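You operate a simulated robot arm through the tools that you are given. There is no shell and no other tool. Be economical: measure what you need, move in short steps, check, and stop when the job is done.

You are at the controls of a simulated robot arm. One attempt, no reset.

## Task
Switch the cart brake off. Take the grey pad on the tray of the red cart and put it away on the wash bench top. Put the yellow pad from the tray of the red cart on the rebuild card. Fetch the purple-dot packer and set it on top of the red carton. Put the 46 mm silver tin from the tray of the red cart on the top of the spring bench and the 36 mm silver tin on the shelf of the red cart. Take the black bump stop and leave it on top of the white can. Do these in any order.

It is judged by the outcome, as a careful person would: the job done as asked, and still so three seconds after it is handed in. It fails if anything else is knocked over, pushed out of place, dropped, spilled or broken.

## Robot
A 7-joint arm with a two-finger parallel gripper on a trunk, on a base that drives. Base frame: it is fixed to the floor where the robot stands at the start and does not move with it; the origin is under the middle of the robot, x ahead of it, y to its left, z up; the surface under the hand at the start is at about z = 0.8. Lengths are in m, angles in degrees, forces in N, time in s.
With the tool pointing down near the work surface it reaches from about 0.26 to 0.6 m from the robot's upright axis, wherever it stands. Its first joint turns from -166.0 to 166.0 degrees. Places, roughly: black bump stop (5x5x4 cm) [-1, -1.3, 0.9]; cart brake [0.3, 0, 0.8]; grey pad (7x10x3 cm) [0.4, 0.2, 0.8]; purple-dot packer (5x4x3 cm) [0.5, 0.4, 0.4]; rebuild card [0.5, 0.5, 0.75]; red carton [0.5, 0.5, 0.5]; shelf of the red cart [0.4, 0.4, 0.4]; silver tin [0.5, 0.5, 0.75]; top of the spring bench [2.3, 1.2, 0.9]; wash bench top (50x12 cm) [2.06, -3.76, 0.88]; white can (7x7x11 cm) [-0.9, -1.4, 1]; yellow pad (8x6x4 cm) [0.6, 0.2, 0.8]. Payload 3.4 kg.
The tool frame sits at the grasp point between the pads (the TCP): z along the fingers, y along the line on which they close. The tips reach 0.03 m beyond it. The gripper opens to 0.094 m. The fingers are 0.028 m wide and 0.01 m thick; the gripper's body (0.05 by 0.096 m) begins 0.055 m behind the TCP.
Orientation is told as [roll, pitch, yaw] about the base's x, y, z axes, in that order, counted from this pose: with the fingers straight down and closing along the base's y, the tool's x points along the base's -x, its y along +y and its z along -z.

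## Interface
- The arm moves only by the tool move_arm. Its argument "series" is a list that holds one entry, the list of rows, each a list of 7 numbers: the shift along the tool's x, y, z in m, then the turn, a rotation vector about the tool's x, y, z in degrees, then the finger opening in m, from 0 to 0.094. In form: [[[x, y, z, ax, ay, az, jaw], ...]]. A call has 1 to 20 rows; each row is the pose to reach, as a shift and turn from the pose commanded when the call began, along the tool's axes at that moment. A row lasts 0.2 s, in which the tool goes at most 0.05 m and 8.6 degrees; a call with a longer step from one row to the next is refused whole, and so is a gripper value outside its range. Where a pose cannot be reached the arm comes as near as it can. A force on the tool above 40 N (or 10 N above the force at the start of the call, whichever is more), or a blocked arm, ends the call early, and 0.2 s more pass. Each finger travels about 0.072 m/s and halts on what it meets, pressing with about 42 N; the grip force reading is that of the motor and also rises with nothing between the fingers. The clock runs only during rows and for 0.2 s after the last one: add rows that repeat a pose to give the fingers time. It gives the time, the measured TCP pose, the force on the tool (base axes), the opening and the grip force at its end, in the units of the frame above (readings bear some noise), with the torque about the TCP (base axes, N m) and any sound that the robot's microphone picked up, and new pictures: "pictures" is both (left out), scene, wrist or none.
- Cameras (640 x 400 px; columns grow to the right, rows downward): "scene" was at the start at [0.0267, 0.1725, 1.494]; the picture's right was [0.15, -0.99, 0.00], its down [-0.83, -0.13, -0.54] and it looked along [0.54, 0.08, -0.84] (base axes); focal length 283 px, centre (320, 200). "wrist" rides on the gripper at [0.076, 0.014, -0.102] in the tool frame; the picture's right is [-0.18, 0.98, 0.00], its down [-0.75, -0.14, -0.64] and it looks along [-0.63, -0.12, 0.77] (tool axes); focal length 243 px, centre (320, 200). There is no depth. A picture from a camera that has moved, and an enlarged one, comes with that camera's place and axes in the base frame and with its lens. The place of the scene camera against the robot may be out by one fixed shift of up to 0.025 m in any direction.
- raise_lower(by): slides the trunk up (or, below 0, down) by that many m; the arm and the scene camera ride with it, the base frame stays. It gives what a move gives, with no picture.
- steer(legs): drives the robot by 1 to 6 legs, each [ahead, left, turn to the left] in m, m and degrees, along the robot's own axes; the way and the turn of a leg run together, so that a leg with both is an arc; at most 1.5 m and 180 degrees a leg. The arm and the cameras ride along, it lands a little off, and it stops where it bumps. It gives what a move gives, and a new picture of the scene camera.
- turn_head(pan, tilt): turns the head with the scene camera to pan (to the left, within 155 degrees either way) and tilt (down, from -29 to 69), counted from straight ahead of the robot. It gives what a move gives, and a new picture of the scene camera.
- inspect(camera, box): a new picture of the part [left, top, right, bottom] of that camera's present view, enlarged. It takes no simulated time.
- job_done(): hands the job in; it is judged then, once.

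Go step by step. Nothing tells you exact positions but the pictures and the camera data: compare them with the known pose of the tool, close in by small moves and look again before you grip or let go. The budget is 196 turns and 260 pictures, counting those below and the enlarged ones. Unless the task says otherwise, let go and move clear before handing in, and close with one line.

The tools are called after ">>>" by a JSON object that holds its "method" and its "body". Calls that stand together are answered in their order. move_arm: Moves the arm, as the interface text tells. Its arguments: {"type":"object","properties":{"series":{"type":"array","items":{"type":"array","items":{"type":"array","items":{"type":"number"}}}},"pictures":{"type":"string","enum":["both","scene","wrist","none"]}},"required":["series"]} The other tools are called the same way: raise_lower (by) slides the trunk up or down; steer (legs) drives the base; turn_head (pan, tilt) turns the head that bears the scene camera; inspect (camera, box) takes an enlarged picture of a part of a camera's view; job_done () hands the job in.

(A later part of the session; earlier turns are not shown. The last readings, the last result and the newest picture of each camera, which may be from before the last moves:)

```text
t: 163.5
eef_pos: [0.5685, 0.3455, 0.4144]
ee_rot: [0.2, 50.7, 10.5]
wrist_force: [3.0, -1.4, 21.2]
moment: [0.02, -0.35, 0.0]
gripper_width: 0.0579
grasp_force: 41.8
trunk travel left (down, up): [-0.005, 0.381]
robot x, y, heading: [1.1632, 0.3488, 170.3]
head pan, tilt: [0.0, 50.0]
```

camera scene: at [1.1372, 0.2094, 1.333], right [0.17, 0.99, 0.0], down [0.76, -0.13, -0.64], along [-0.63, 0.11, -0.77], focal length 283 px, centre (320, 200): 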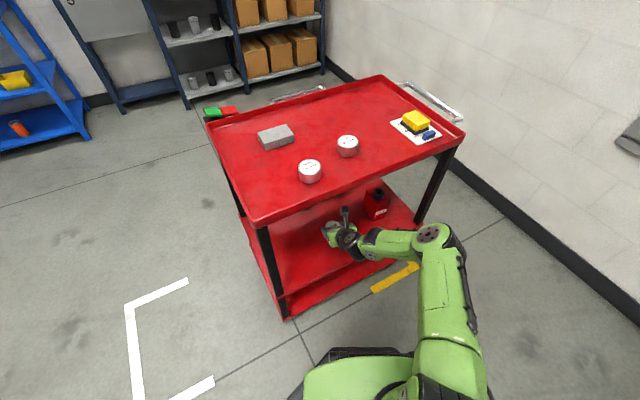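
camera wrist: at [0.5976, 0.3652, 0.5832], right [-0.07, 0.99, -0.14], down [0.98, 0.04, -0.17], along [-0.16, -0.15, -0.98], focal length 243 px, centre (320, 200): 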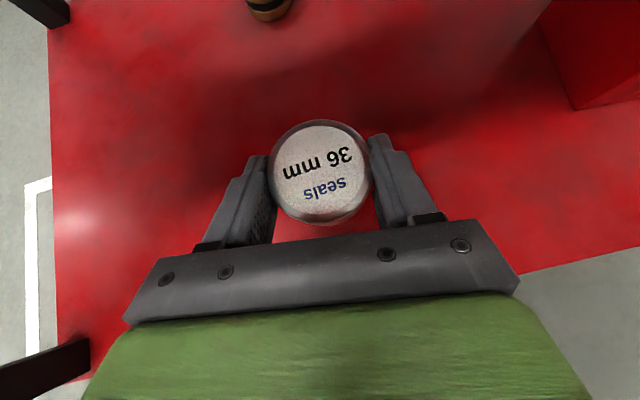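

Tin is down. Relax, open, rise slightly and pull back.

>>> {"method": "move_arm", "body": {"series": [[[0.0023, 0, -0.0019, 0, 0, 0, 0.035], [0.0023, 0, -0.0019, 0, 0, 0, 0.065], [0.0023, 0, -0.0019, 0, 0, 0, 0.09], [0.0023, 0, -0.0019, 0, 0, 0, 0.09], [0.025, 0, -0.021, 0, 0, 0, 0.09], [0.055, 0, -0.046, 0, 0, 0, 0.09], [0.055, 0, -0.046, 0, 0, 0, 0.09]]], "pictures": "wrist"}}

>>> {"method": "steer", "body": {"legs": [[-0.4, 0, 0]]}}

>>> {"method": "inspect", "body": {"camera": "scene", "box": [210, 40, 450, 260]}}

```text
t: 165.1
eef_pos: [0.5709, 0.3457, 0.4823]
ee_rot: [0.1, 50.4, 10.7]
wrist_force: [-1.4, -0.5, -0.9]
moment: [-0.01, 0.0, 0.02]
gripper_width: 0.0901
grasp_force: 0.0
trunk travel left (down, up): [-0.005, 0.381]
robot x, y, heading: [1.167, 0.3452, 170.2]
head pan, tilt: [0.0, 50.0]
camera wrist: at [0.5968, 0.3636, 0.6096], right [-0.07, 0.99, -0.14], down [0.98, 0.04, -0.17], along [-0.16, -0.15, -0.98], focal length 243 px, centre (320, 200)
```

wrist: 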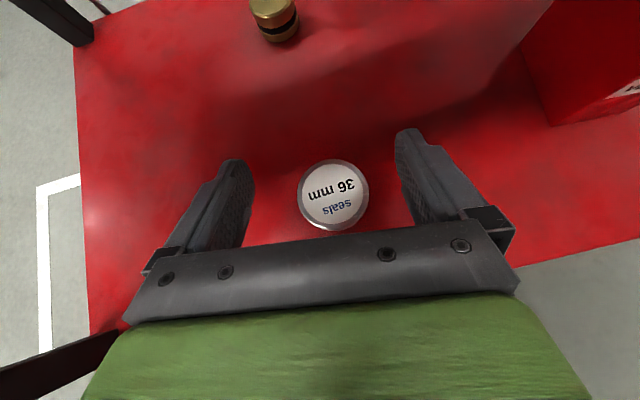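

```text
t: 167.6
eef_pos: [0.9675, 0.2766, 0.4836]
ee_rot: [0.1, 50.3, 10.7]
wrist_force: [-0.7, -0.1, 0.1]
moment: [-0.02, -0.04, 0.02]
gripper_width: 0.0899
grasp_force: 0.1
trunk travel left (down, up): [-0.005, 0.381]
robot x, y, heading: [1.5599, 0.2771, 169.7]
head pan, tilt: [0.0, 50.0]
camera scene: at [1.5342, 0.1401, 1.333], right [0.17, 0.98, 0.0], down [0.75, -0.13, -0.64], along [-0.63, 0.11, -0.77], focal length 283 px, centre (320, 200)
```

scene: 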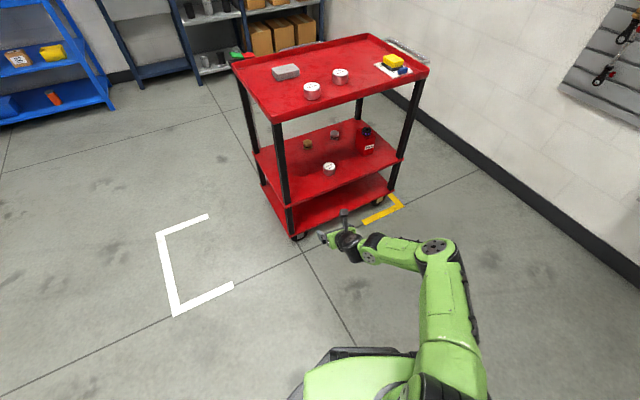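

```text
1.82 times, centred on (330, 150) of scene
camera zoom: at [1.5342, 0.1401, 1.333], right [0.17, 0.98, 0.0], down [0.75, -0.13, -0.64], along [-0.63, 0.11, -0.77], focal length 514 px, centre (302, 291)
```

zoom: 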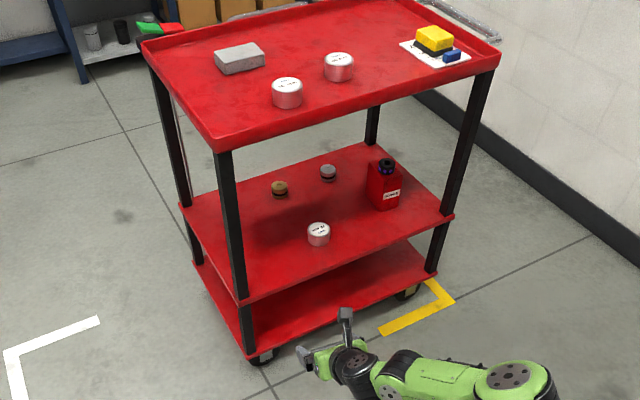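

All correct so far. Next the 46 mm tin: raise trunk and return the hand to straight-down, unflipped.

>>> {"method": "raise_lower", "body": {"by": 0.27}}

>>> {"method": "move_arm", "body": {"series": [[[0.02, 0, -0.03, 0, -8.4, 0, 0.094], [0.04, 0, -0.06, 0, -16.8, 0, 0.094], [0.06, 0, -0.09, 0, -25.2, 0, 0.094], [0.08, 0, -0.12, 0, -33.6, 0, 0.094], [0.1, 0, -0.15, 0, -42, 0, 0.094], [0.1, 0, -0.15, 0, -50.4, 0, 0.094], [0.1, 0, -0.15, 0, -50.4, 0, 0.094]]], "pictures": "none"}}

>>> {"method": "move_arm", "body": {"series": [[[0, 0, 0, 0, 0, -8.5, 0.094], [0, 0, 0, 0, 0, -17, 0.094], [0, 0, 0, 0, 0, -25.5, 0.094], [0, 0, 0, 0, 0, -34, 0.094], [0, 0, 0, 0, 0, -42.5, 0.094], [0, 0, 0, 0, 0, -51, 0.094], [0, 0, 0, 0, 0, -59.5, 0.094], [0, 0, 0, 0, 0, -68, 0.094], [0, 0, 0, 0, 0, -76.5, 0.094], [0, 0, 0, 0, 0, -85, 0.094], [0, 0, 0, 0, 0, -93.5, 0.094], [0, 0, 0, 0, 0, -102, 0.094], [0, 0, 0, 0, 0, -110.5, 0.094], [0, 0, 0, 0, 0, -119, 0.094], [0, 0, 0, 0, 0, -127.5, 0.094], [0, 0, 0, 0, 0, -136, 0.094], [0, 0, 0, 0, 0, -144.5, 0.094], [0, 0, 0, 0, 0, -153, 0.094], [0, 0, 0, 0, 0, -160, 0.094], [0, 0, 0, 0, 0, -160, 0.094]]], "pictures": "scene"}}

```text
t: 170.3
eef_pos: [0.9672, 0.2775, 0.7529]
ee_rot: [0.1, 50.3, 10.6]
wrist_force: [-1.4, 0.6, 0.5]
moment: [0.02, -0.02, 0.01]
gripper_width: 0.0901
grasp_force: 0.0
trunk travel left (down, up): [-0.275, 0.111]
robot x, y, heading: [1.5603, 0.2806, 170.3]
head pan, tilt: [0.0, 50.0]
```

```text
t: 171.9
eef_pos: [1.0197, 0.2861, 0.9251]
ee_rot: [0.1, 0.0, 10.4]
wrist_force: [-0.4, 0.0, 0.8]
moment: [0.01, 0.04, 0.01]
gripper_width: 0.094
grasp_force: 0.2
trunk travel left (down, up): [-0.275, 0.111]
robot x, y, heading: [1.558, 0.278, 170.1]
head pan, tilt: [0.0, 50.0]
```

```text
t: 176.2
eef_pos: [1.0178, 0.2857, 0.9248]
ee_rot: [-0.1, 0.0, 170.6]
wrist_force: [-0.3, 0.9, 0.1]
moment: [-0.01, 0.02, 0.0]
gripper_width: 0.0942
grasp_force: 0.1
trunk travel left (down, up): [-0.275, 0.111]
robot x, y, heading: [1.56, 0.2755, 170.3]
head pan, tilt: [0.0, 50.0]
camera scene: at [1.534, 0.1401, 1.6021], right [0.17, 0.98, 0.0], down [0.75, -0.13, -0.64], along [-0.63, 0.11, -0.77], focal length 283 px, centre (320, 200)
```

scene: 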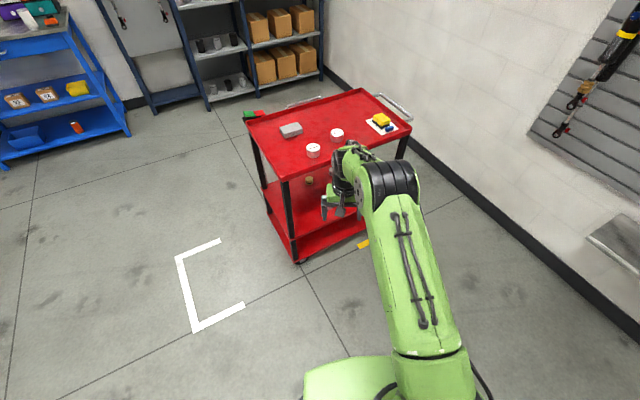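

>>> {"method": "steer", "body": {"legs": [[0.43, -0.022, 0]]}}

>>> {"method": "move_arm", "body": {"series": [[[0, 0, 0, 0, 0, 0, 0.094]]], "pictures": "wrist"}}

```text
t: 178.8
eef_pos: [0.597, 0.3823, 0.9252]
ee_rot: [-0.1, 0.1, 170.4]
wrist_force: [0.1, 0.3, -0.2]
moment: [0.0, 0.02, 0.04]
gripper_width: 0.094
grasp_force: 0.1
trunk travel left (down, up): [-0.275, 0.111]
robot x, y, heading: [1.1396, 0.372, 170.0]
head pan, tilt: [0.0, 50.0]
camera scene: at [1.1135, 0.2362, 1.6021], right [0.17, 0.98, 0.0], down [0.75, -0.13, -0.64], along [-0.63, 0.11, -0.77], focal length 283 px, centre (320, 200)
```

scene: 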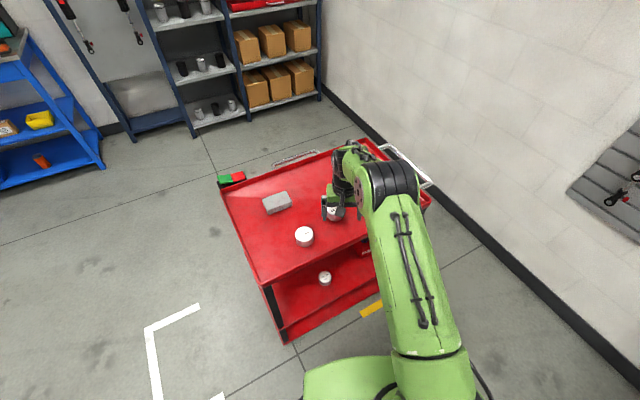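

```text
t: 179.2
eef_pos: [0.5981, 0.3819, 0.9244]
ee_rot: [-0.2, 0.1, 170.3]
wrist_force: [0.1, 0.4, -0.4]
moment: [0.01, 0.01, -0.01]
gripper_width: 0.094
grasp_force: 0.0
trunk travel left (down, up): [-0.275, 0.111]
robot x, y, heading: [1.1384, 0.3744, 169.7]
head pan, tilt: [0.0, 50.0]
camera wrist: at [0.67, 0.3546, 1.0297], right [-0.34, -0.94, 0.0], down [-0.72, 0.26, 0.64], along [-0.6, 0.22, -0.77], focal length 243 px, centre (320, 200)
```

wrist: 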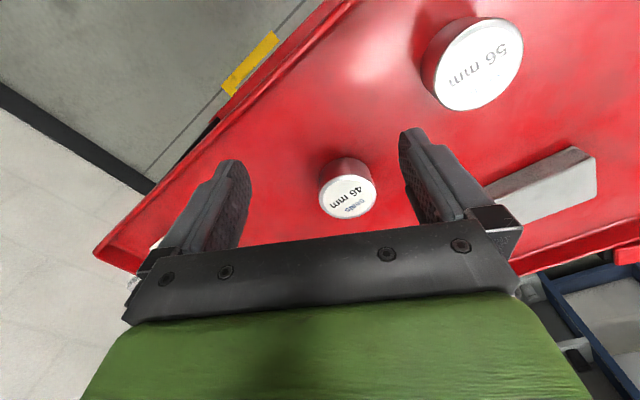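

Drive 8 cm nearer so the tin is within straight-down reach.

>>> {"method": "steer", "body": {"legs": [[0.085, 0.012, 0]]}}

>>> {"method": "move_arm", "body": {"series": [[[0, 0, 0, 0, 0, 0, 0.094]]], "pictures": "wrist"}}

```text
t: 180.3
eef_pos: [0.5121, 0.3838, 0.925]
ee_rot: [-0.1, 0.2, 170.4]
wrist_force: [-0.4, -0.3, -0.1]
moment: [0.02, -0.01, 0.0]
gripper_width: 0.0943
grasp_force: 0.0
trunk travel left (down, up): [-0.275, 0.111]
robot x, y, heading: [1.0581, 0.3773, 169.9]
head pan, tilt: [0.0, 50.0]
camera scene: at [1.0276, 0.2388, 1.6021], right [0.17, 0.98, 0.0], down [0.76, -0.13, -0.64], along [-0.63, 0.11, -0.77], focal length 283 px, centre (320, 200)
```

scene: 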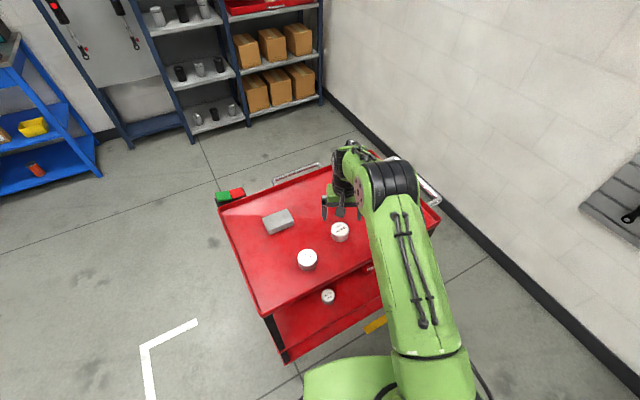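

```text
t: 180.7
eef_pos: [0.5125, 0.3848, 0.9252]
ee_rot: [-0.1, 0.1, 170.3]
wrist_force: [0.2, -0.5, 0.5]
moment: [0.01, -0.01, -0.01]
gripper_width: 0.0938
grasp_force: 0.0
trunk travel left (down, up): [-0.275, 0.111]
robot x, y, heading: [1.0554, 0.3732, 170.0]
head pan, tilt: [0.0, 50.0]
camera wrist: at [0.5852, 0.3576, 1.0297], right [-0.35, -0.94, 0.0], down [-0.72, 0.26, 0.64], along [-0.6, 0.22, -0.77], focal length 243 px, centre (320, 200)
```

wrist: 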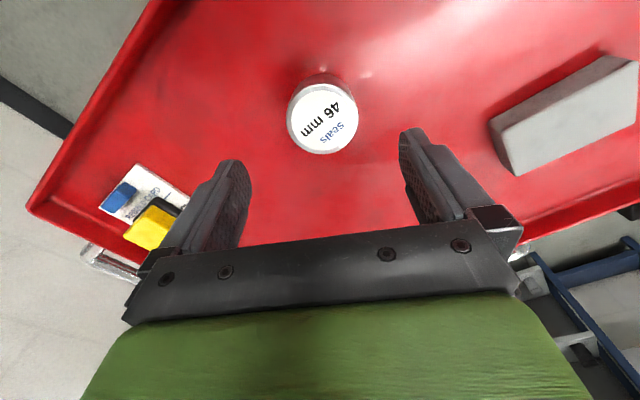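

>>> {"method": "move_arm", "body": {"series": [[[0.0056, 0.003, 0.02, 0, 0, 0, 0.094], [0.0056, 0.003, 0.05, 0, 0, 0, 0.094], [0.0056, 0.003, 0.075, 0, 0, 0, 0.094], [0.0056, 0.003, 0.087, 0, 0, 0, 0.094], [0.0056, 0.003, 0.087, 0, 0, 0, 0.094]]], "pictures": "wrist"}}

```text
t: 181.9
eef_pos: [0.5167, 0.3824, 0.8384]
ee_rot: [-0.1, 0.0, 170.4]
wrist_force: [-0.2, 0.5, 0.1]
moment: [-0.01, -0.01, -0.03]
gripper_width: 0.094
grasp_force: 0.0
trunk travel left (down, up): [-0.275, 0.111]
robot x, y, heading: [1.0542, 0.3756, 170.0]
head pan, tilt: [0.0, 50.0]
camera wrist: at [0.5902, 0.3552, 0.9433], right [-0.34, -0.94, 0.0], down [-0.72, 0.26, 0.64], along [-0.6, 0.22, -0.77], focal length 243 px, centre (320, 200)
```

wrist: 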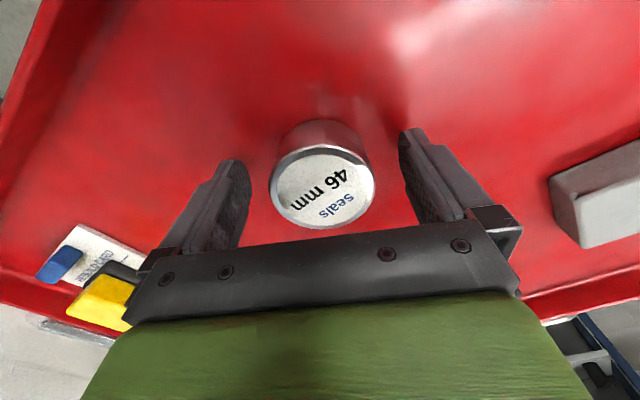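

Tin is between the pads; close and lift.

>>> {"method": "move_arm", "body": {"series": [[[0, 0, 0, 0, 0, 0, 0.07], [0, 0, 0, 0, 0, 0, 0.05], [0, 0, 0, 0, 0, 0, 0.035], [0, 0, 0, 0, 0, 0, 0.035], [0, 0, 0, 0, 0, 0, 0.035], [0, 0, -0.015, 0, 0, 0, 0.035], [0, 0, -0.05, 0, 0, 0, 0.035], [0, 0, -0.09, 0, 0, 0, 0.035], [0, 0, -0.13, 0, 0, 0, 0.035], [0, 0, -0.13, 0, 0, 0, 0.035]]], "pictures": "wrist"}}

```text
t: 184.1
eef_pos: [0.5164, 0.3802, 0.9691]
ee_rot: [-0.1, 0.2, 170.4]
wrist_force: [0.2, -0.2, -1.9]
moment: [0.03, -0.04, 0.03]
gripper_width: 0.0582
grasp_force: 41.9
trunk travel left (down, up): [-0.275, 0.111]
robot x, y, heading: [1.0587, 0.3743, 170.1]
head pan, tilt: [0.0, 50.0]
camera wrist: at [0.5886, 0.3531, 1.074], right [-0.34, -0.94, 0.0], down [-0.72, 0.26, 0.64], along [-0.6, 0.22, -0.77], focal length 243 px, centre (320, 200)
```

wrist: 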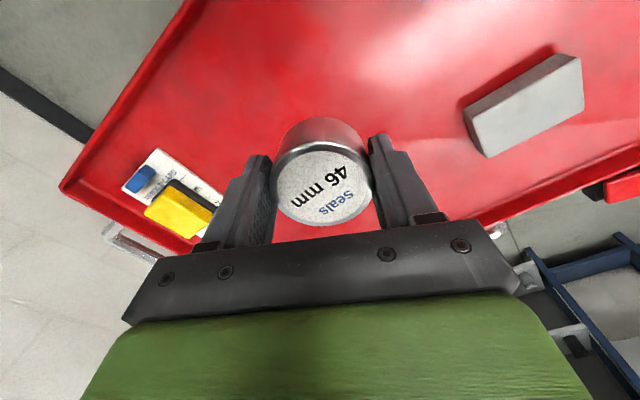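

Held. Back off, turn round toward the spring bench, raise the trunk.

>>> {"method": "steer", "body": {"legs": [[-0.3, 0, 0], [0, 0, -170]]}}

>>> {"method": "raise_lower", "body": {"by": 0.1}}

>>> {"method": "turn_head", "body": {"pan": 30, "tilt": 30}}

```text
t: 193.0
eef_pos: [1.8796, 0.4243, 0.97]
ee_rot: [0.0, 0.2, 1.9]
wrist_force: [-0.3, 0.3, -0.5]
moment: [-0.01, 0.0, -0.01]
gripper_width: 0.0578
grasp_force: 42.4
trunk travel left (down, up): [-0.275, 0.111]
robot x, y, heading: [1.3474, 0.3232, 1.4]
head pan, tilt: [0.0, 50.0]
camera scene: at [1.3815, 0.4855, 1.6021], right [0.02, -1.0, 0.0], down [-0.77, -0.02, -0.64], along [0.64, 0.01, -0.77], focal length 283 px, centre (320, 200)
```

scene: 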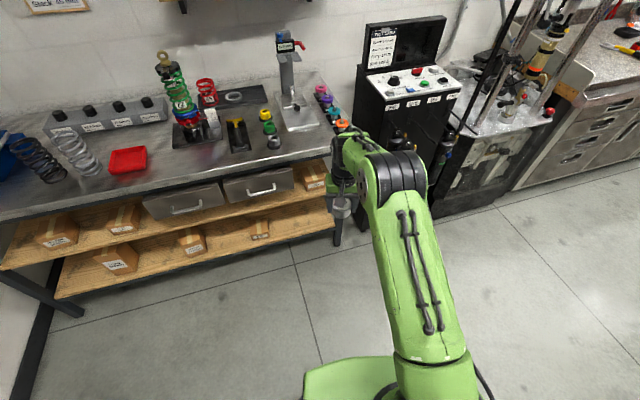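

```text
t: 194.3
eef_pos: [1.8796, 0.4243, 1.0699]
ee_rot: [-0.1, 0.1, 1.8]
wrist_force: [-0.2, -0.2, -1.3]
moment: [-0.03, -0.02, -0.02]
gripper_width: 0.058
grasp_force: 42.4
trunk travel left (down, up): [-0.375, 0.011]
robot x, y, heading: [1.3501, 0.3231, 1.5]
head pan, tilt: [0.0, 50.0]
```

```text
t: 195.3
eef_pos: [1.8798, 0.4247, 1.0707]
ee_rot: [-0.1, 0.1, 1.8]
wrist_force: [-0.6, 1.3, -0.9]
moment: [0.0, -0.02, -0.01]
gripper_width: 0.058
grasp_force: 42.2
trunk travel left (down, up): [-0.375, 0.011]
robot x, y, heading: [1.3489, 0.3257, 1.4]
head pan, tilt: [30.0, 30.0]
camera scene: at [1.3818, 0.5307, 1.7322], right [0.52, -0.85, 0.0], down [-0.43, -0.26, -0.87], along [0.74, 0.45, -0.5], focal length 283 px, centre (320, 200)
```

scene: 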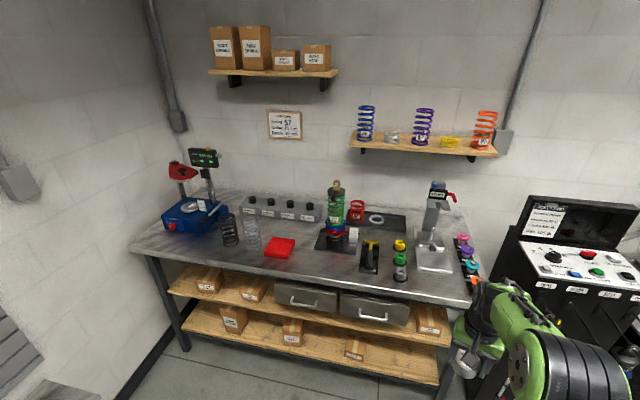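

A free patch lies on the bench between the red dish and the black rest, around (2.13, 0.98). Drive left, then ahead.

>>> {"method": "steer", "body": {"legs": [[0, 0.555, 0], [0.2, 0, 0]]}}

>>> {"method": "move_arm", "body": {"series": [[[0, 0, 0, 0, 0, 0, 0.035]]], "pictures": "wrist"}}

```text
t: 199.7
eef_pos: [2.0644, 0.9945, 1.0702]
ee_rot: [-0.1, 0.1, 1.9]
wrist_force: [-0.1, 0.4, -0.5]
moment: [0.0, 0.05, -0.03]
gripper_width: 0.0582
grasp_force: 42.3
trunk travel left (down, up): [-0.375, 0.011]
robot x, y, heading: [1.5348, 0.8927, 1.4]
head pan, tilt: [30.0, 30.0]
camera scene: at [1.5668, 1.0996, 1.7323], right [0.52, -0.85, 0.0], down [-0.43, -0.26, -0.87], along [0.74, 0.45, -0.5], focal length 283 px, centre (320, 200)
```

scene: 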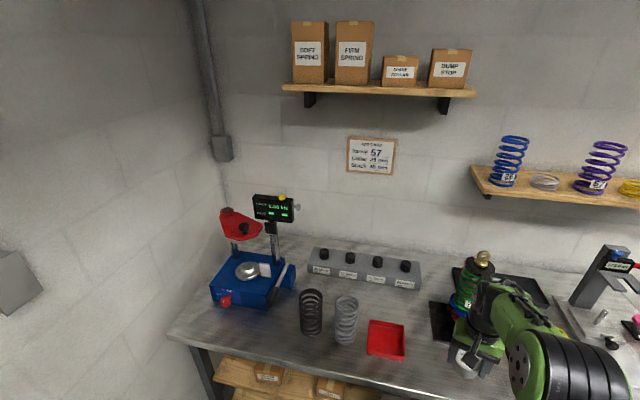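

```text
t: 200.1
eef_pos: [2.0632, 0.995, 1.0708]
ee_rot: [-0.2, 0.1, 2.0]
wrist_force: [0.1, -0.1, -0.5]
moment: [-0.04, -0.02, 0.02]
gripper_width: 0.0579
grasp_force: 41.7
trunk travel left (down, up): [-0.375, 0.011]
robot x, y, heading: [1.5352, 0.8908, 1.6]
head pan, tilt: [30.0, 30.0]
camera wrist: at [1.986, 1.006, 1.1749], right [0.15, 0.99, 0.0], down [0.76, -0.11, 0.64], along [0.63, -0.1, -0.77], focal length 243 px, centre (320, 200)
```

wrist: 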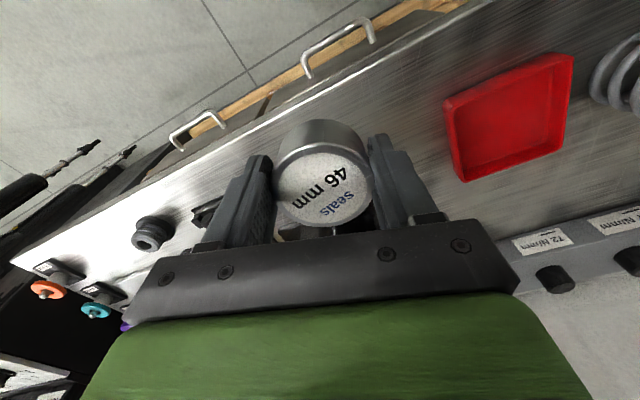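

>>> {"method": "steer", "body": {"legs": [[0.075, 0, 0]]}}

>>> {"method": "turn_head", "body": {"pan": 10, "tilt": 55}}

>>> {"method": "inspect", "body": {"camera": "scene", "box": [200, 60, 480, 235]}}

```text
t: 201.1
eef_pos: [2.1404, 0.9964, 1.0688]
ee_rot: [-0.1, 0.2, 1.9]
wrist_force: [-0.4, 0.2, -0.5]
moment: [0.02, 0.0, 0.03]
gripper_width: 0.0581
grasp_force: 41.9
trunk travel left (down, up): [-0.375, 0.011]
robot x, y, heading: [1.6119, 0.8943, 1.3]
head pan, tilt: [30.0, 30.0]
camera scene: at [1.643, 1.1015, 1.7323], right [0.52, -0.85, 0.0], down [-0.43, -0.26, -0.87], along [0.74, 0.45, -0.5], focal length 283 px, centre (320, 200)
```

scene: 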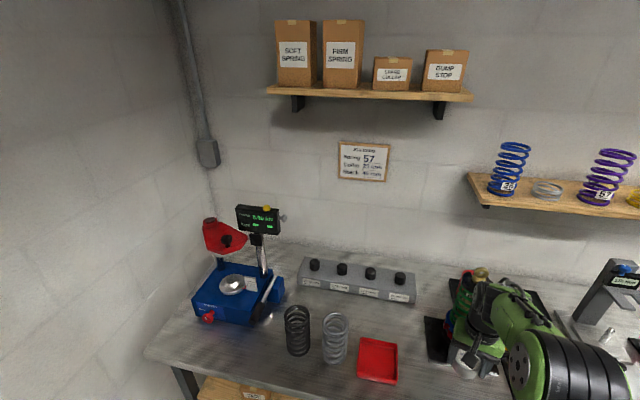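

```text
t: 202.0
eef_pos: [2.1383, 0.9967, 1.0705]
ee_rot: [-0.1, 0.1, 1.9]
wrist_force: [0.3, -0.1, -1.0]
moment: [0.0, 0.05, 0.01]
gripper_width: 0.0579
grasp_force: 41.6
trunk travel left (down, up): [-0.375, 0.011]
robot x, y, heading: [1.6103, 0.8968, 1.1]
head pan, tilt: [10.0, 55.0]
camera scene: at [1.634, 1.0686, 1.6963], right [0.2, -0.98, 0.0], down [-0.8, -0.16, -0.57], along [0.56, 0.11, -0.82], focal length 283 px, centre (320, 200)
```

scene: 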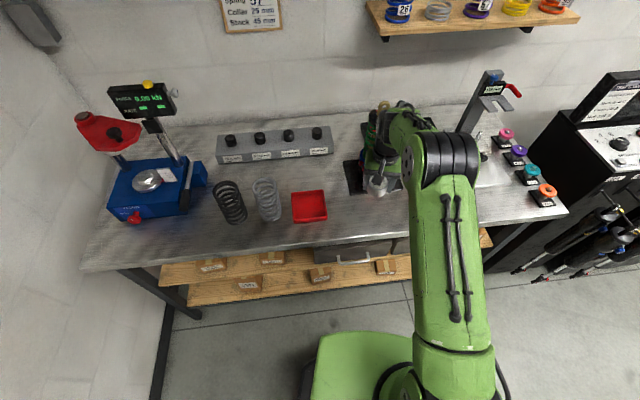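

```text
2.29 times, centred on (340, 148) of scene
camera zoom: at [1.634, 1.0686, 1.6963], right [0.2, -0.98, 0.0], down [-0.8, -0.16, -0.57], along [0.56, 0.11, -0.82], focal length 647 px, centre (274, 320)
```

zoom: 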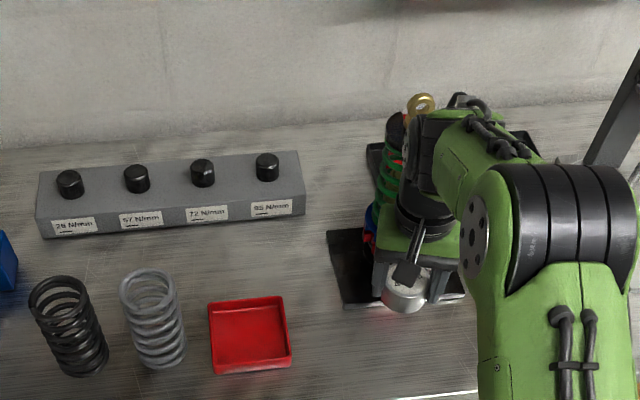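

Spot below the tin is clear (mat ~7 cm beyond, edge ~3.5 cm before). Lower with the trunk, then feel down with the arm.

>>> {"method": "raise_lower", "body": {"by": -0.1}}

>>> {"method": "move_arm", "body": {"series": [[[0, 0, 0.006, 0, 0, 0, 0.035], [0, 0, 0.012, 0, 0, 0, 0.035], [0, 0, 0.016, 0, 0, 0, 0.035], [0, 0, 0.02, 0, 0, 0, 0.035], [0, 0, 0.02, 0, 0, 0, 0.035]]], "pictures": "both"}}

```text
t: 203.4
eef_pos: [2.1388, 0.9955, 0.9703]
ee_rot: [-0.1, 0.1, 2.0]
wrist_force: [0.1, -0.6, -0.7]
moment: [-0.01, 0.0, 0.03]
gripper_width: 0.058
grasp_force: 42.0
trunk travel left (down, up): [-0.275, 0.111]
robot x, y, heading: [1.6108, 0.8931, 1.4]
head pan, tilt: [10.0, 55.0]
```

```text
t: 204.6
eef_pos: [2.1388, 0.9959, 0.9497]
ee_rot: [-0.2, 0.2, 1.9]
wrist_force: [-0.5, 0.7, -1.0]
moment: [-0.01, 0.04, 0.04]
gripper_width: 0.0582
grasp_force: 42.3
trunk travel left (down, up): [-0.275, 0.111]
robot x, y, heading: [1.6084, 0.8974, 1.4]
head pan, tilt: [10.0, 55.0]
camera scene: at [1.6344, 1.0685, 1.5956], right [0.2, -0.98, 0.0], down [-0.8, -0.16, -0.57], along [0.56, 0.11, -0.82], focal length 283 px, centre (320, 200)
camera wrist: at [2.0624, 1.0074, 1.0542], right [0.15, 0.99, 0.0], down [0.76, -0.11, 0.64], along [0.63, -0.1, -0.77], focal length 243 px, centre (320, 200)
```

scene: 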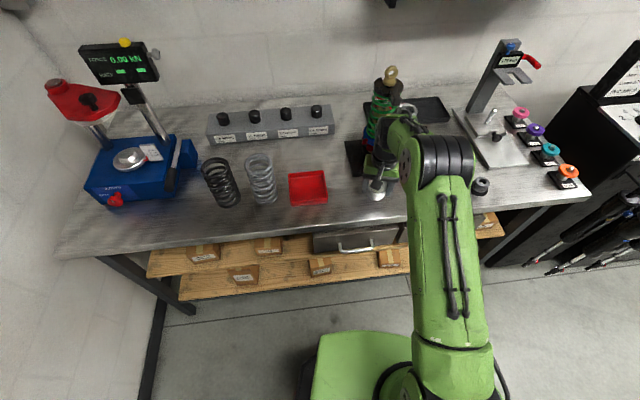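
wrist: 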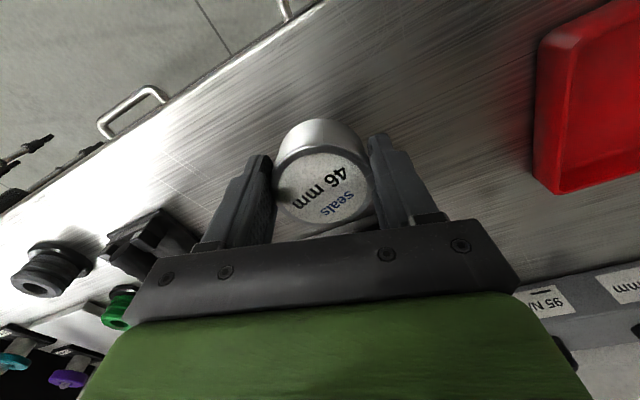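

>>> {"method": "move_arm", "body": {"series": [[[0, 0, 0.004, 0, 0, 0, 0.035], [0, 0, 0.007, 0, 0, 0, 0.035], [0, 0, 0.009, 0, 0, 0, 0.035], [0, 0, 0.009, 0, 0, 0, 0.035]]], "pictures": "none"}}

```text
t: 205.6
eef_pos: [2.139, 0.9957, 0.9399]
ee_rot: [0.0, 0.1, 1.9]
wrist_force: [0.4, -0.4, -1.6]
moment: [0.02, -0.03, -0.01]
gripper_width: 0.058
grasp_force: 42.4
trunk travel left (down, up): [-0.275, 0.111]
robot x, y, heading: [1.6125, 0.8921, 1.6]
head pan, tilt: [10.0, 55.0]
```

>>> {"method": "move_arm", "body": {"series": [[[0, 0, 0.002, 0, 0, 0, 0.035], [0, 0, 0.004, 0, 0, 0, 0.035], [0, 0, 0.006, 0, 0, 0, 0.035], [0, 0, 0.006, 0, 0, 0, 0.035]]], "pictures": "none"}}

```text
t: 206.6
eef_pos: [2.141, 0.996, 0.9355]
ee_rot: [-0.1, 0.1, 1.9]
wrist_force: [-0.8, -0.4, -1.2]
moment: [-0.03, 0.0, -0.02]
gripper_width: 0.0583
grasp_force: 42.0
trunk travel left (down, up): [-0.275, 0.111]
robot x, y, heading: [1.6126, 0.8929, 1.4]
head pan, tilt: [10.0, 55.0]
```

>>> {"method": "move_arm", "body": {"series": [[[0, 0, 0.002, 0, 0, 0, 0.035], [0, 0, 0.004, 0, 0, 0, 0.035], [0, 0, 0.006, 0, 0, 0, 0.035], [0, 0, 0.006, 0, 0, 0, 0.035]]], "pictures": "wrist"}}

```text
t: 207.6
eef_pos: [2.1387, 0.9963, 0.9289]
ee_rot: [-0.1, 0.1, 1.9]
wrist_force: [0.1, -0.4, -0.2]
moment: [0.0, 0.06, -0.03]
gripper_width: 0.0581
grasp_force: 42.4
trunk travel left (down, up): [-0.275, 0.111]
robot x, y, heading: [1.6098, 0.8925, 1.4]
head pan, tilt: [10.0, 55.0]
camera wrist: at [2.0624, 1.0072, 1.0338], right [0.15, 0.99, 0.0], down [0.76, -0.11, 0.64], along [0.63, -0.1, -0.77], focal length 243 px, centre (320, 200)
```

wrist: 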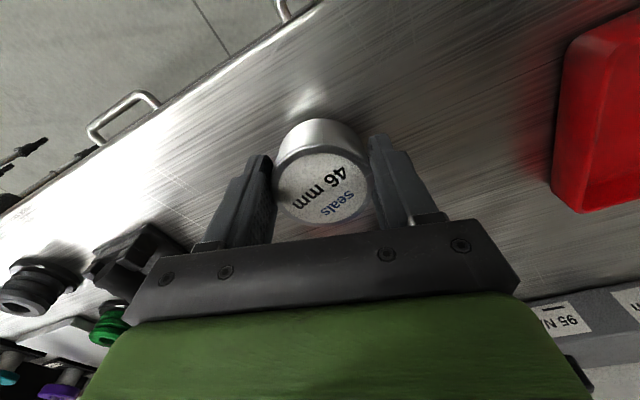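

>>> {"method": "move_arm", "body": {"series": [[[0, 0, 0.003, 0, 0, 0, 0.035], [0, 0, 0.006, 0, 0, 0, 0.035], [0, 0, 0.008, 0, 0, 0, 0.035], [0, 0, 0.01, 0, 0, 0, 0.035], [0, 0, 0.01, 0, 0, 0, 0.035]]], "pictures": "none"}}

```text
t: 208.8
eef_pos: [2.1376, 0.9969, 0.9219]
ee_rot: [0.0, -0.4, 1.9]
wrist_force: [0.6, -1.9, 27.7]
moment: [-0.06, 0.19, -0.07]
gripper_width: 0.058
grasp_force: 42.2
trunk travel left (down, up): [-0.275, 0.111]
robot x, y, heading: [1.6112, 0.8942, 1.4]
head pan, tilt: [10.0, 55.0]
```

Contact (bench ≈0.884). Relax, release and rise straight up.

>>> {"method": "move_arm", "body": {"series": [[[0, 0, -0.002, 0, 0, 0, 0.035], [0, 0, -0.002, 0, 0, 0, 0.06], [0, 0, -0.002, 0, 0, 0, 0.08], [0, 0, -0.002, 0, 0, 0, 0.08], [0, 0, -0.03, 0, 0, 0, 0.08], [0, 0, -0.07, 0, 0, 0, 0.08], [0, 0, -0.12, 0, 0, 0, 0.08], [0, 0, -0.15, 0, 0, 0, 0.08], [0, 0, -0.15, 0, 0, 0, 0.08]]], "pictures": "both"}}

```text
t: 210.8
eef_pos: [2.1408, 0.9976, 1.0705]
ee_rot: [-0.1, 0.2, 1.9]
wrist_force: [-0.6, -0.5, 0.2]
moment: [0.0, 0.01, 0.02]
gripper_width: 0.08
grasp_force: 0.0
trunk travel left (down, up): [-0.275, 0.111]
robot x, y, heading: [1.6095, 0.8941, 1.4]
head pan, tilt: [10.0, 55.0]
camera scene: at [1.6344, 1.0685, 1.5956], right [0.2, -0.98, 0.0], down [-0.8, -0.16, -0.57], along [0.56, 0.11, -0.82], focal length 283 px, centre (320, 200)
camera wrist: at [2.0637, 1.0095, 1.1744], right [0.15, 0.99, 0.0], down [0.76, -0.11, 0.64], along [0.63, -0.1, -0.77], focal length 243 px, centre (320, 200)
```

scene: 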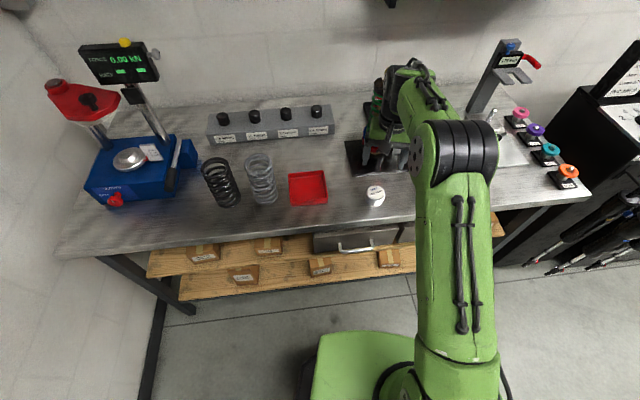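
wrist: 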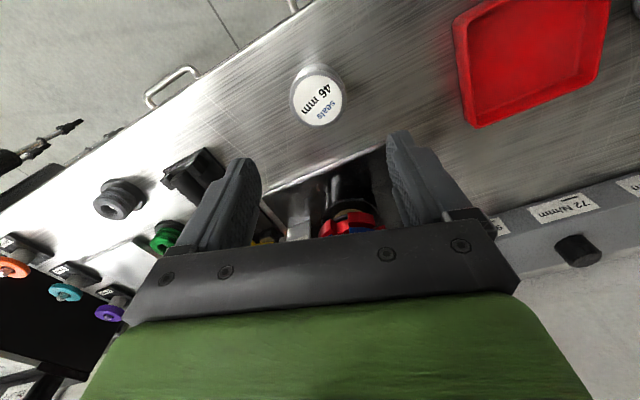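

Tin delivered. Now back out and drive to the right end of the cart for the grey pad.

>>> {"method": "steer", "body": {"legs": [[-0.35, 0, 0], [0, -1.4, 0], [-0.62, 0, 0], [0, 0, 108]]}}

>>> {"method": "turn_head", "body": {"pan": 0, "tilt": 50}}

```text
t: 227.3
eef_pos: [0.4127, -0.0683, 1.0705]
ee_rot: [-0.1, 0.1, 109.3]
wrist_force: [-0.3, 0.3, -0.1]
moment: [0.02, 0.02, -0.02]
gripper_width: 0.0798
grasp_force: 0.0
trunk travel left (down, up): [-0.275, 0.111]
robot x, y, heading: [0.6701, -0.5427, 109.0]
head pan, tilt: [10.0, 55.0]
camera scene: at [0.5295, -0.5757, 1.5956], right [0.88, 0.48, 0.0], down [0.39, -0.72, -0.57], along [-0.28, 0.5, -0.82], focal length 283 px, centre (320, 200)
```

scene: 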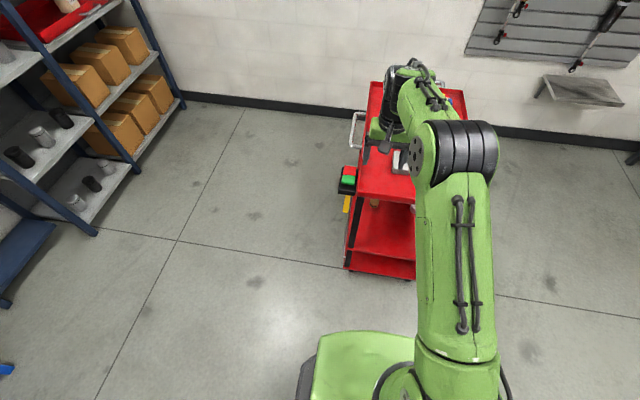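

```text
t: 228.0
eef_pos: [0.4139, -0.0681, 1.0699]
ee_rot: [0.0, 0.1, 109.3]
wrist_force: [0.4, 0.8, 0.9]
moment: [0.0, 0.0, -0.04]
gripper_width: 0.0798
grasp_force: 0.0
trunk travel left (down, up): [-0.275, 0.111]
robot x, y, heading: [0.672, -0.541, 108.7]
head pan, tilt: [0.0, 50.0]
camera scene: at [0.5394, -0.566, 1.6021], right [0.95, 0.32, 0.0], down [0.25, -0.73, -0.64], along [-0.21, 0.61, -0.77], focal length 283 px, centre (320, 200)
```

scene: 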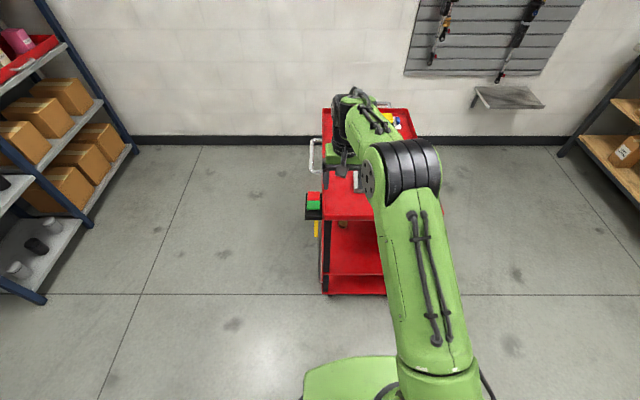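

>>> {"method": "steer", "body": {"legs": [[0.17, -0.1, 0]]}}

>>> {"method": "raise_lower", "body": {"by": -0.1}}

>>> {"method": "move_arm", "body": {"series": [[[0, 0, 0, 0, 0, 0, 0.094], [0, 0, 0, 0, 0, 0, 0.094]]], "pictures": "wrist"}}

```text
t: 229.6
eef_pos: [0.4547, 0.1235, 1.0693]
ee_rot: [-0.1, 0.1, 109.4]
wrist_force: [0.6, 0.6, -1.0]
moment: [-0.02, 0.0, 0.01]
gripper_width: 0.08
grasp_force: 0.1
trunk travel left (down, up): [-0.275, 0.111]
robot x, y, heading: [0.7068, -0.3517, 108.9]
head pan, tilt: [0.0, 50.0]
camera scene: at [0.5821, -0.3743, 1.6022], right [0.95, 0.32, 0.0], down [0.25, -0.73, -0.64], along [-0.21, 0.61, -0.77], focal length 283 px, centre (320, 200)
```

scene: 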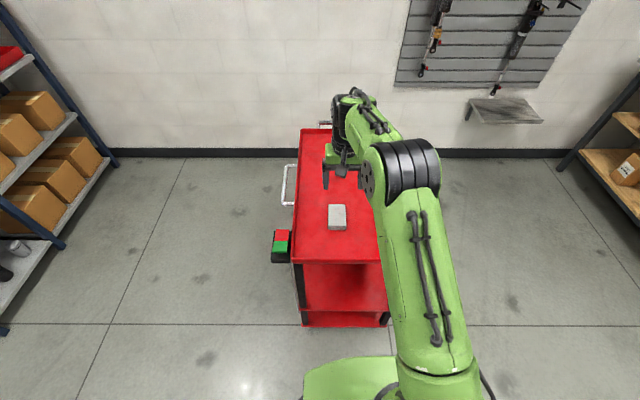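

```text
t: 230.9
eef_pos: [0.455, 0.1216, 0.9706]
ee_rot: [0.0, 0.1, 109.4]
wrist_force: [0.4, 0.7, 0.2]
moment: [0.0, 0.01, 0.03]
gripper_width: 0.0803
grasp_force: 0.1
trunk travel left (down, up): [-0.175, 0.211]
robot x, y, heading: [0.7133, -0.3526, 108.9]
head pan, tilt: [0.0, 50.0]
```

```text
t: 231.5
eef_pos: [0.4546, 0.1233, 0.9709]
ee_rot: [-0.1, 0.1, 109.5]
wrist_force: [-0.6, -0.4, -0.9]
moment: [0.01, -0.03, -0.01]
gripper_width: 0.0941
grasp_force: 0.0
trunk travel left (down, up): [-0.175, 0.211]
robot x, y, heading: [0.7126, -0.352, 108.8]
head pan, tilt: [0.0, 50.0]
camera wrist: at [0.466, 0.0452, 1.075], right [-0.99, -0.15, 0.0], down [-0.12, 0.76, 0.64], along [-0.1, 0.63, -0.77], focal length 243 px, centre (320, 200)
```

wrist: 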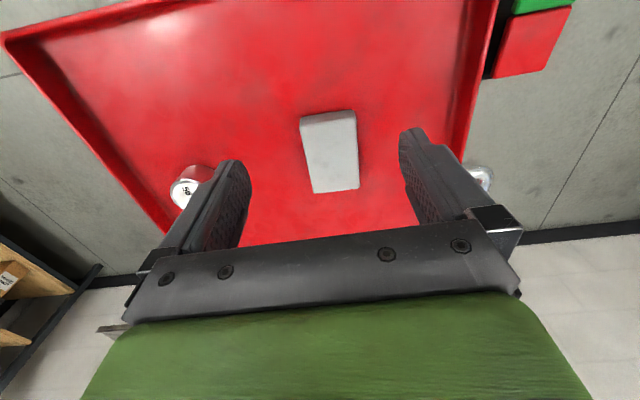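

>>> {"method": "move_arm", "body": {"series": [[[-0.026, 0.0013, 0.03, 0, 0, 0, 0.094], [-0.0526, 0.0026, 0.06, 0, 0, 0, 0.094], [-0.0526, 0.0026, 0.095, 0, 0, 0, 0.094], [-0.0526, 0.0026, 0.12, 0, 0, 0, 0.094], [-0.0526, 0.0026, 0.12, 0, 0, 0, 0.094]]], "pictures": "wrist"}}

```text
t: 232.7
eef_pos: [0.4351, 0.1709, 0.8498]
ee_rot: [0.0, 0.1, 109.3]
wrist_force: [0.7, -0.2, 0.0]
moment: [0.0, 0.0, -0.01]
gripper_width: 0.094
grasp_force: 0.0
trunk travel left (down, up): [-0.175, 0.211]
robot x, y, heading: [0.7141, -0.3534, 108.9]
head pan, tilt: [0.0, 50.0]
camera wrist: at [0.4453, 0.0941, 0.955], right [-0.99, -0.15, 0.0], down [-0.12, 0.76, 0.64], along [-0.1, 0.63, -0.77], focal length 243 px, centre (320, 200)
```

wrist: 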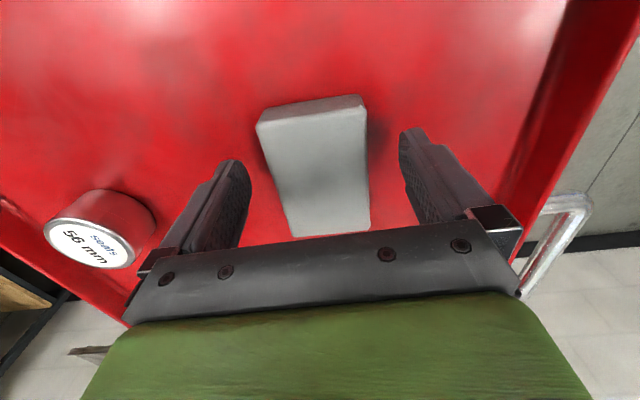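

>>> {"method": "move_arm", "body": {"series": [[[0, 0, 0.008, 0, 0, 0, 0.094], [0, 0, 0.014, 0, 0, 0, 0.094], [0, 0, 0.014, 0, 0, 0, 0.075], [0, 0, 0.014, 0, 0, 0, 0.06], [0, 0, 0.014, 0, 0, 0, 0.045], [0, 0, 0.014, 0, 0, 0, 0.035], [0, 0, 0.014, 0, 0, 0, 0.035]]], "pictures": "wrist"}}

```text
t: 234.3
eef_pos: [0.4342, 0.1696, 0.8369]
ee_rot: [-0.1, 0.0, 109.4]
wrist_force: [0.5, -0.2, -1.2]
moment: [0.03, 0.0, -0.02]
gripper_width: 0.0602
grasp_force: 42.3
trunk travel left (down, up): [-0.175, 0.211]
robot x, y, heading: [0.7128, -0.3566, 108.9]
head pan, tilt: [0.0, 50.0]
camera wrist: at [0.4455, 0.0942, 0.9403], right [-0.99, -0.15, 0.0], down [-0.12, 0.76, 0.64], along [-0.1, 0.63, -0.77], focal length 243 px, centre (320, 200)
```

wrist: 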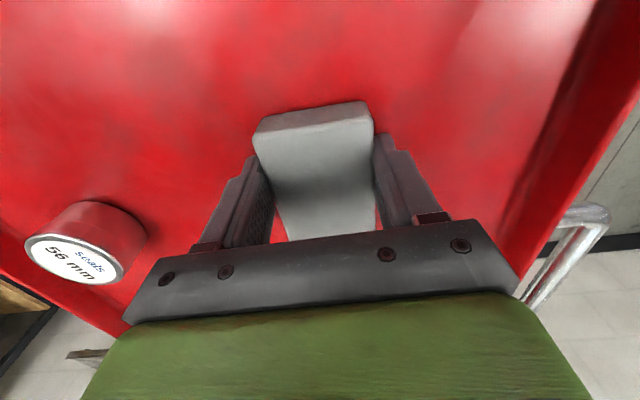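

Gripped. Lift, back off, and turn toward the wash bench side of the room.

>>> {"method": "move_arm", "body": {"series": [[[0, 0, -0.02, 0, 0, 0, 0.035], [0, 0, -0.06, 0, 0, 0, 0.035], [0, 0, -0.11, 0, 0, 0, 0.035], [0, 0, -0.16, 0, 0, 0, 0.035], [0, 0, -0.16, 0, 0, 0, 0.035]]], "pictures": "none"}}

>>> {"method": "steer", "body": {"legs": [[-0.3, 0, 0], [0, 0, 161]]}}

>>> {"method": "turn_head", "body": {"pan": 15, "tilt": 20}}

```text
t: 235.5
eef_pos: [0.4385, 0.161, 0.9953]
ee_rot: [-0.1, 0.2, 109.5]
wrist_force: [-0.6, -0.5, -0.2]
moment: [-0.01, 0.03, 0.0]
gripper_width: 0.0603
grasp_force: 42.5
out of reach, approached as far as the arm can: row 4, 5
trunk travel left (down, up): [-0.175, 0.211]
robot x, y, heading: [0.715, -0.3533, 109.0]
head pan, tilt: [0.0, 50.0]
```

```text
t: 244.1
eef_pos: [0.8944, -1.2164, 0.9948]
ee_rot: [0.0, 0.1, -90.7]
wrist_force: [-0.2, 0.1, -0.7]
moment: [0.01, 0.04, -0.01]
gripper_width: 0.0605
grasp_force: 42.0
trunk travel left (down, up): [-0.175, 0.211]
robot x, y, heading: [0.8128, -0.6398, -91.2]
head pan, tilt: [0.0, 50.0]
camera scene: at [0.9814, -0.6502, 1.503], right [-1.0, 0.02, 0.0], down [0.02, 0.77, -0.64], along [-0.01, -0.64, -0.77], focal length 283 px, centre (320, 200)
```

scene: 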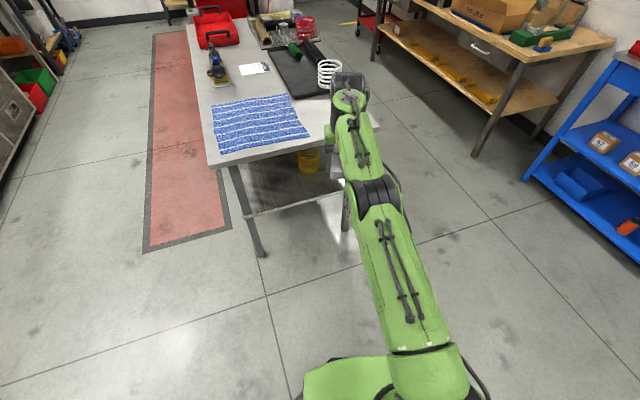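

```text
t: 245.1
eef_pos: [0.8944, -1.2154, 0.9942]
ee_rot: [-0.1, 0.0, -90.6]
wrist_force: [0.1, 1.1, -0.3]
moment: [0.0, -0.02, 0.02]
gripper_width: 0.0602
grasp_force: 42.2
trunk travel left (down, up): [-0.175, 0.211]
robot x, y, heading: [0.8075, -0.6361, -91.4]
head pan, tilt: [15.0, 20.0]
camera scene: at [1.0052, -0.6637, 1.5485], right [-0.97, -0.24, 0.0], down [-0.08, 0.33, -0.94], along [0.22, -0.91, -0.34], focal length 283 px, centre (320, 200)
```

scene: 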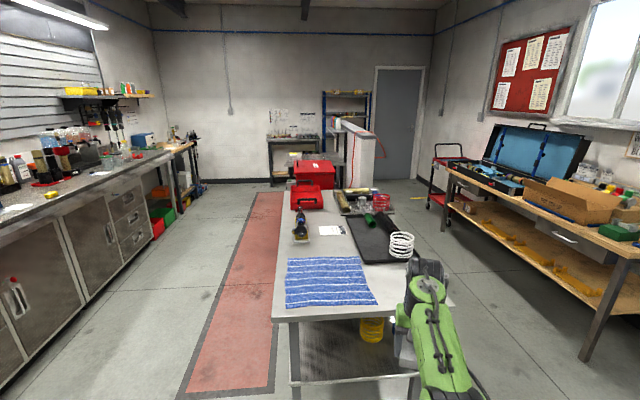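

>>> {"method": "inspect", "body": {"camera": "scene", "box": [230, 90, 390, 190]}}

```text
4.00 times, centred on (310, 140) of scene
camera zoom: at [1.0052, -0.6637, 1.5485], right [-0.97, -0.24, 0.0], down [-0.08, 0.33, -0.94], along [0.22, -0.91, -0.34], focal length 1132 px, centre (360, 440)
```

zoom: 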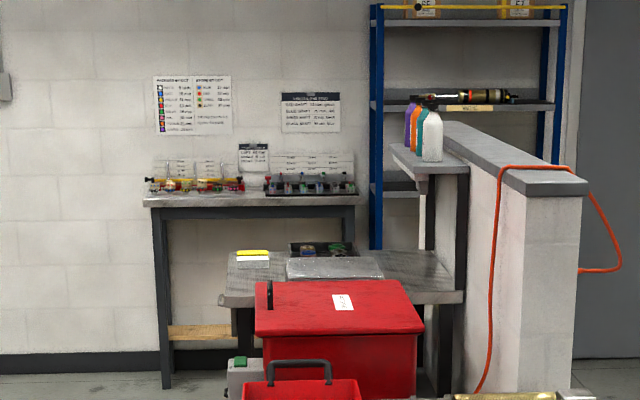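

The wash bench is the lower bench with the basin and sponge near (2.06,-3.76). Drive left into the aisle and forward.

>>> {"method": "steer", "body": {"legs": [[0, 1.15, 0], [1.3, 0, 0]]}}

>>> {"method": "turn_head", "body": {"pan": 0, "tilt": 30}}

```text
t: 257.0
eef_pos: [2.0034, -2.5404, 0.9945]
ee_rot: [-0.1, 0.1, -90.4]
wrist_force: [-0.4, -0.5, -1.1]
moment: [0.04, 0.0, -0.03]
gripper_width: 0.0604
grasp_force: 42.4
trunk travel left (down, up): [-0.175, 0.211]
robot x, y, heading: [1.9179, -1.9624, -90.6]
head pan, tilt: [15.0, 20.0]
camera scene: at [2.1123, -1.9876, 1.5486], right [-0.97, -0.24, 0.0], down [-0.08, 0.33, -0.94], along [0.23, -0.91, -0.34], focal length 283 px, centre (320, 200)
```

scene: 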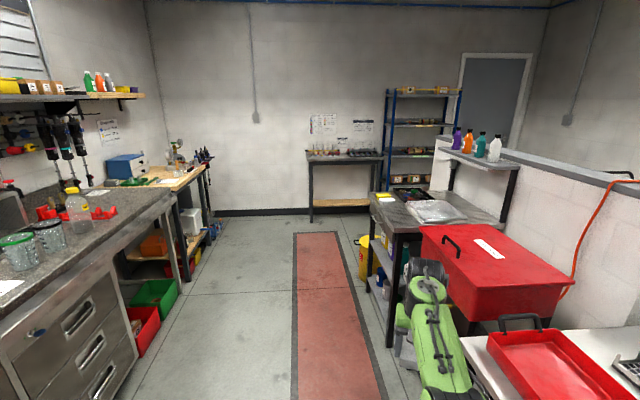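

```text
t: 257.8
eef_pos: [2.004, -2.5408, 0.9942]
ee_rot: [-0.1, 0.1, -90.5]
wrist_force: [0.5, 0.0, 0.0]
moment: [0.0, -0.01, -0.01]
gripper_width: 0.0605
grasp_force: 41.9
trunk travel left (down, up): [-0.175, 0.211]
robot x, y, heading: [1.9187, -1.9649, -90.8]
head pan, tilt: [0.0, 30.0]
camera scene: at [2.0883, -1.9873, 1.5326], right [-1.0, 0.02, 0.0], down [0.01, 0.5, -0.87], along [-0.01, -0.87, -0.5], focal length 283 px, centre (320, 200)
```

scene: 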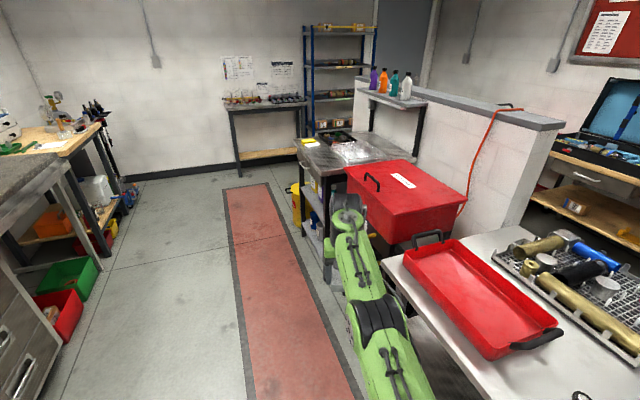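

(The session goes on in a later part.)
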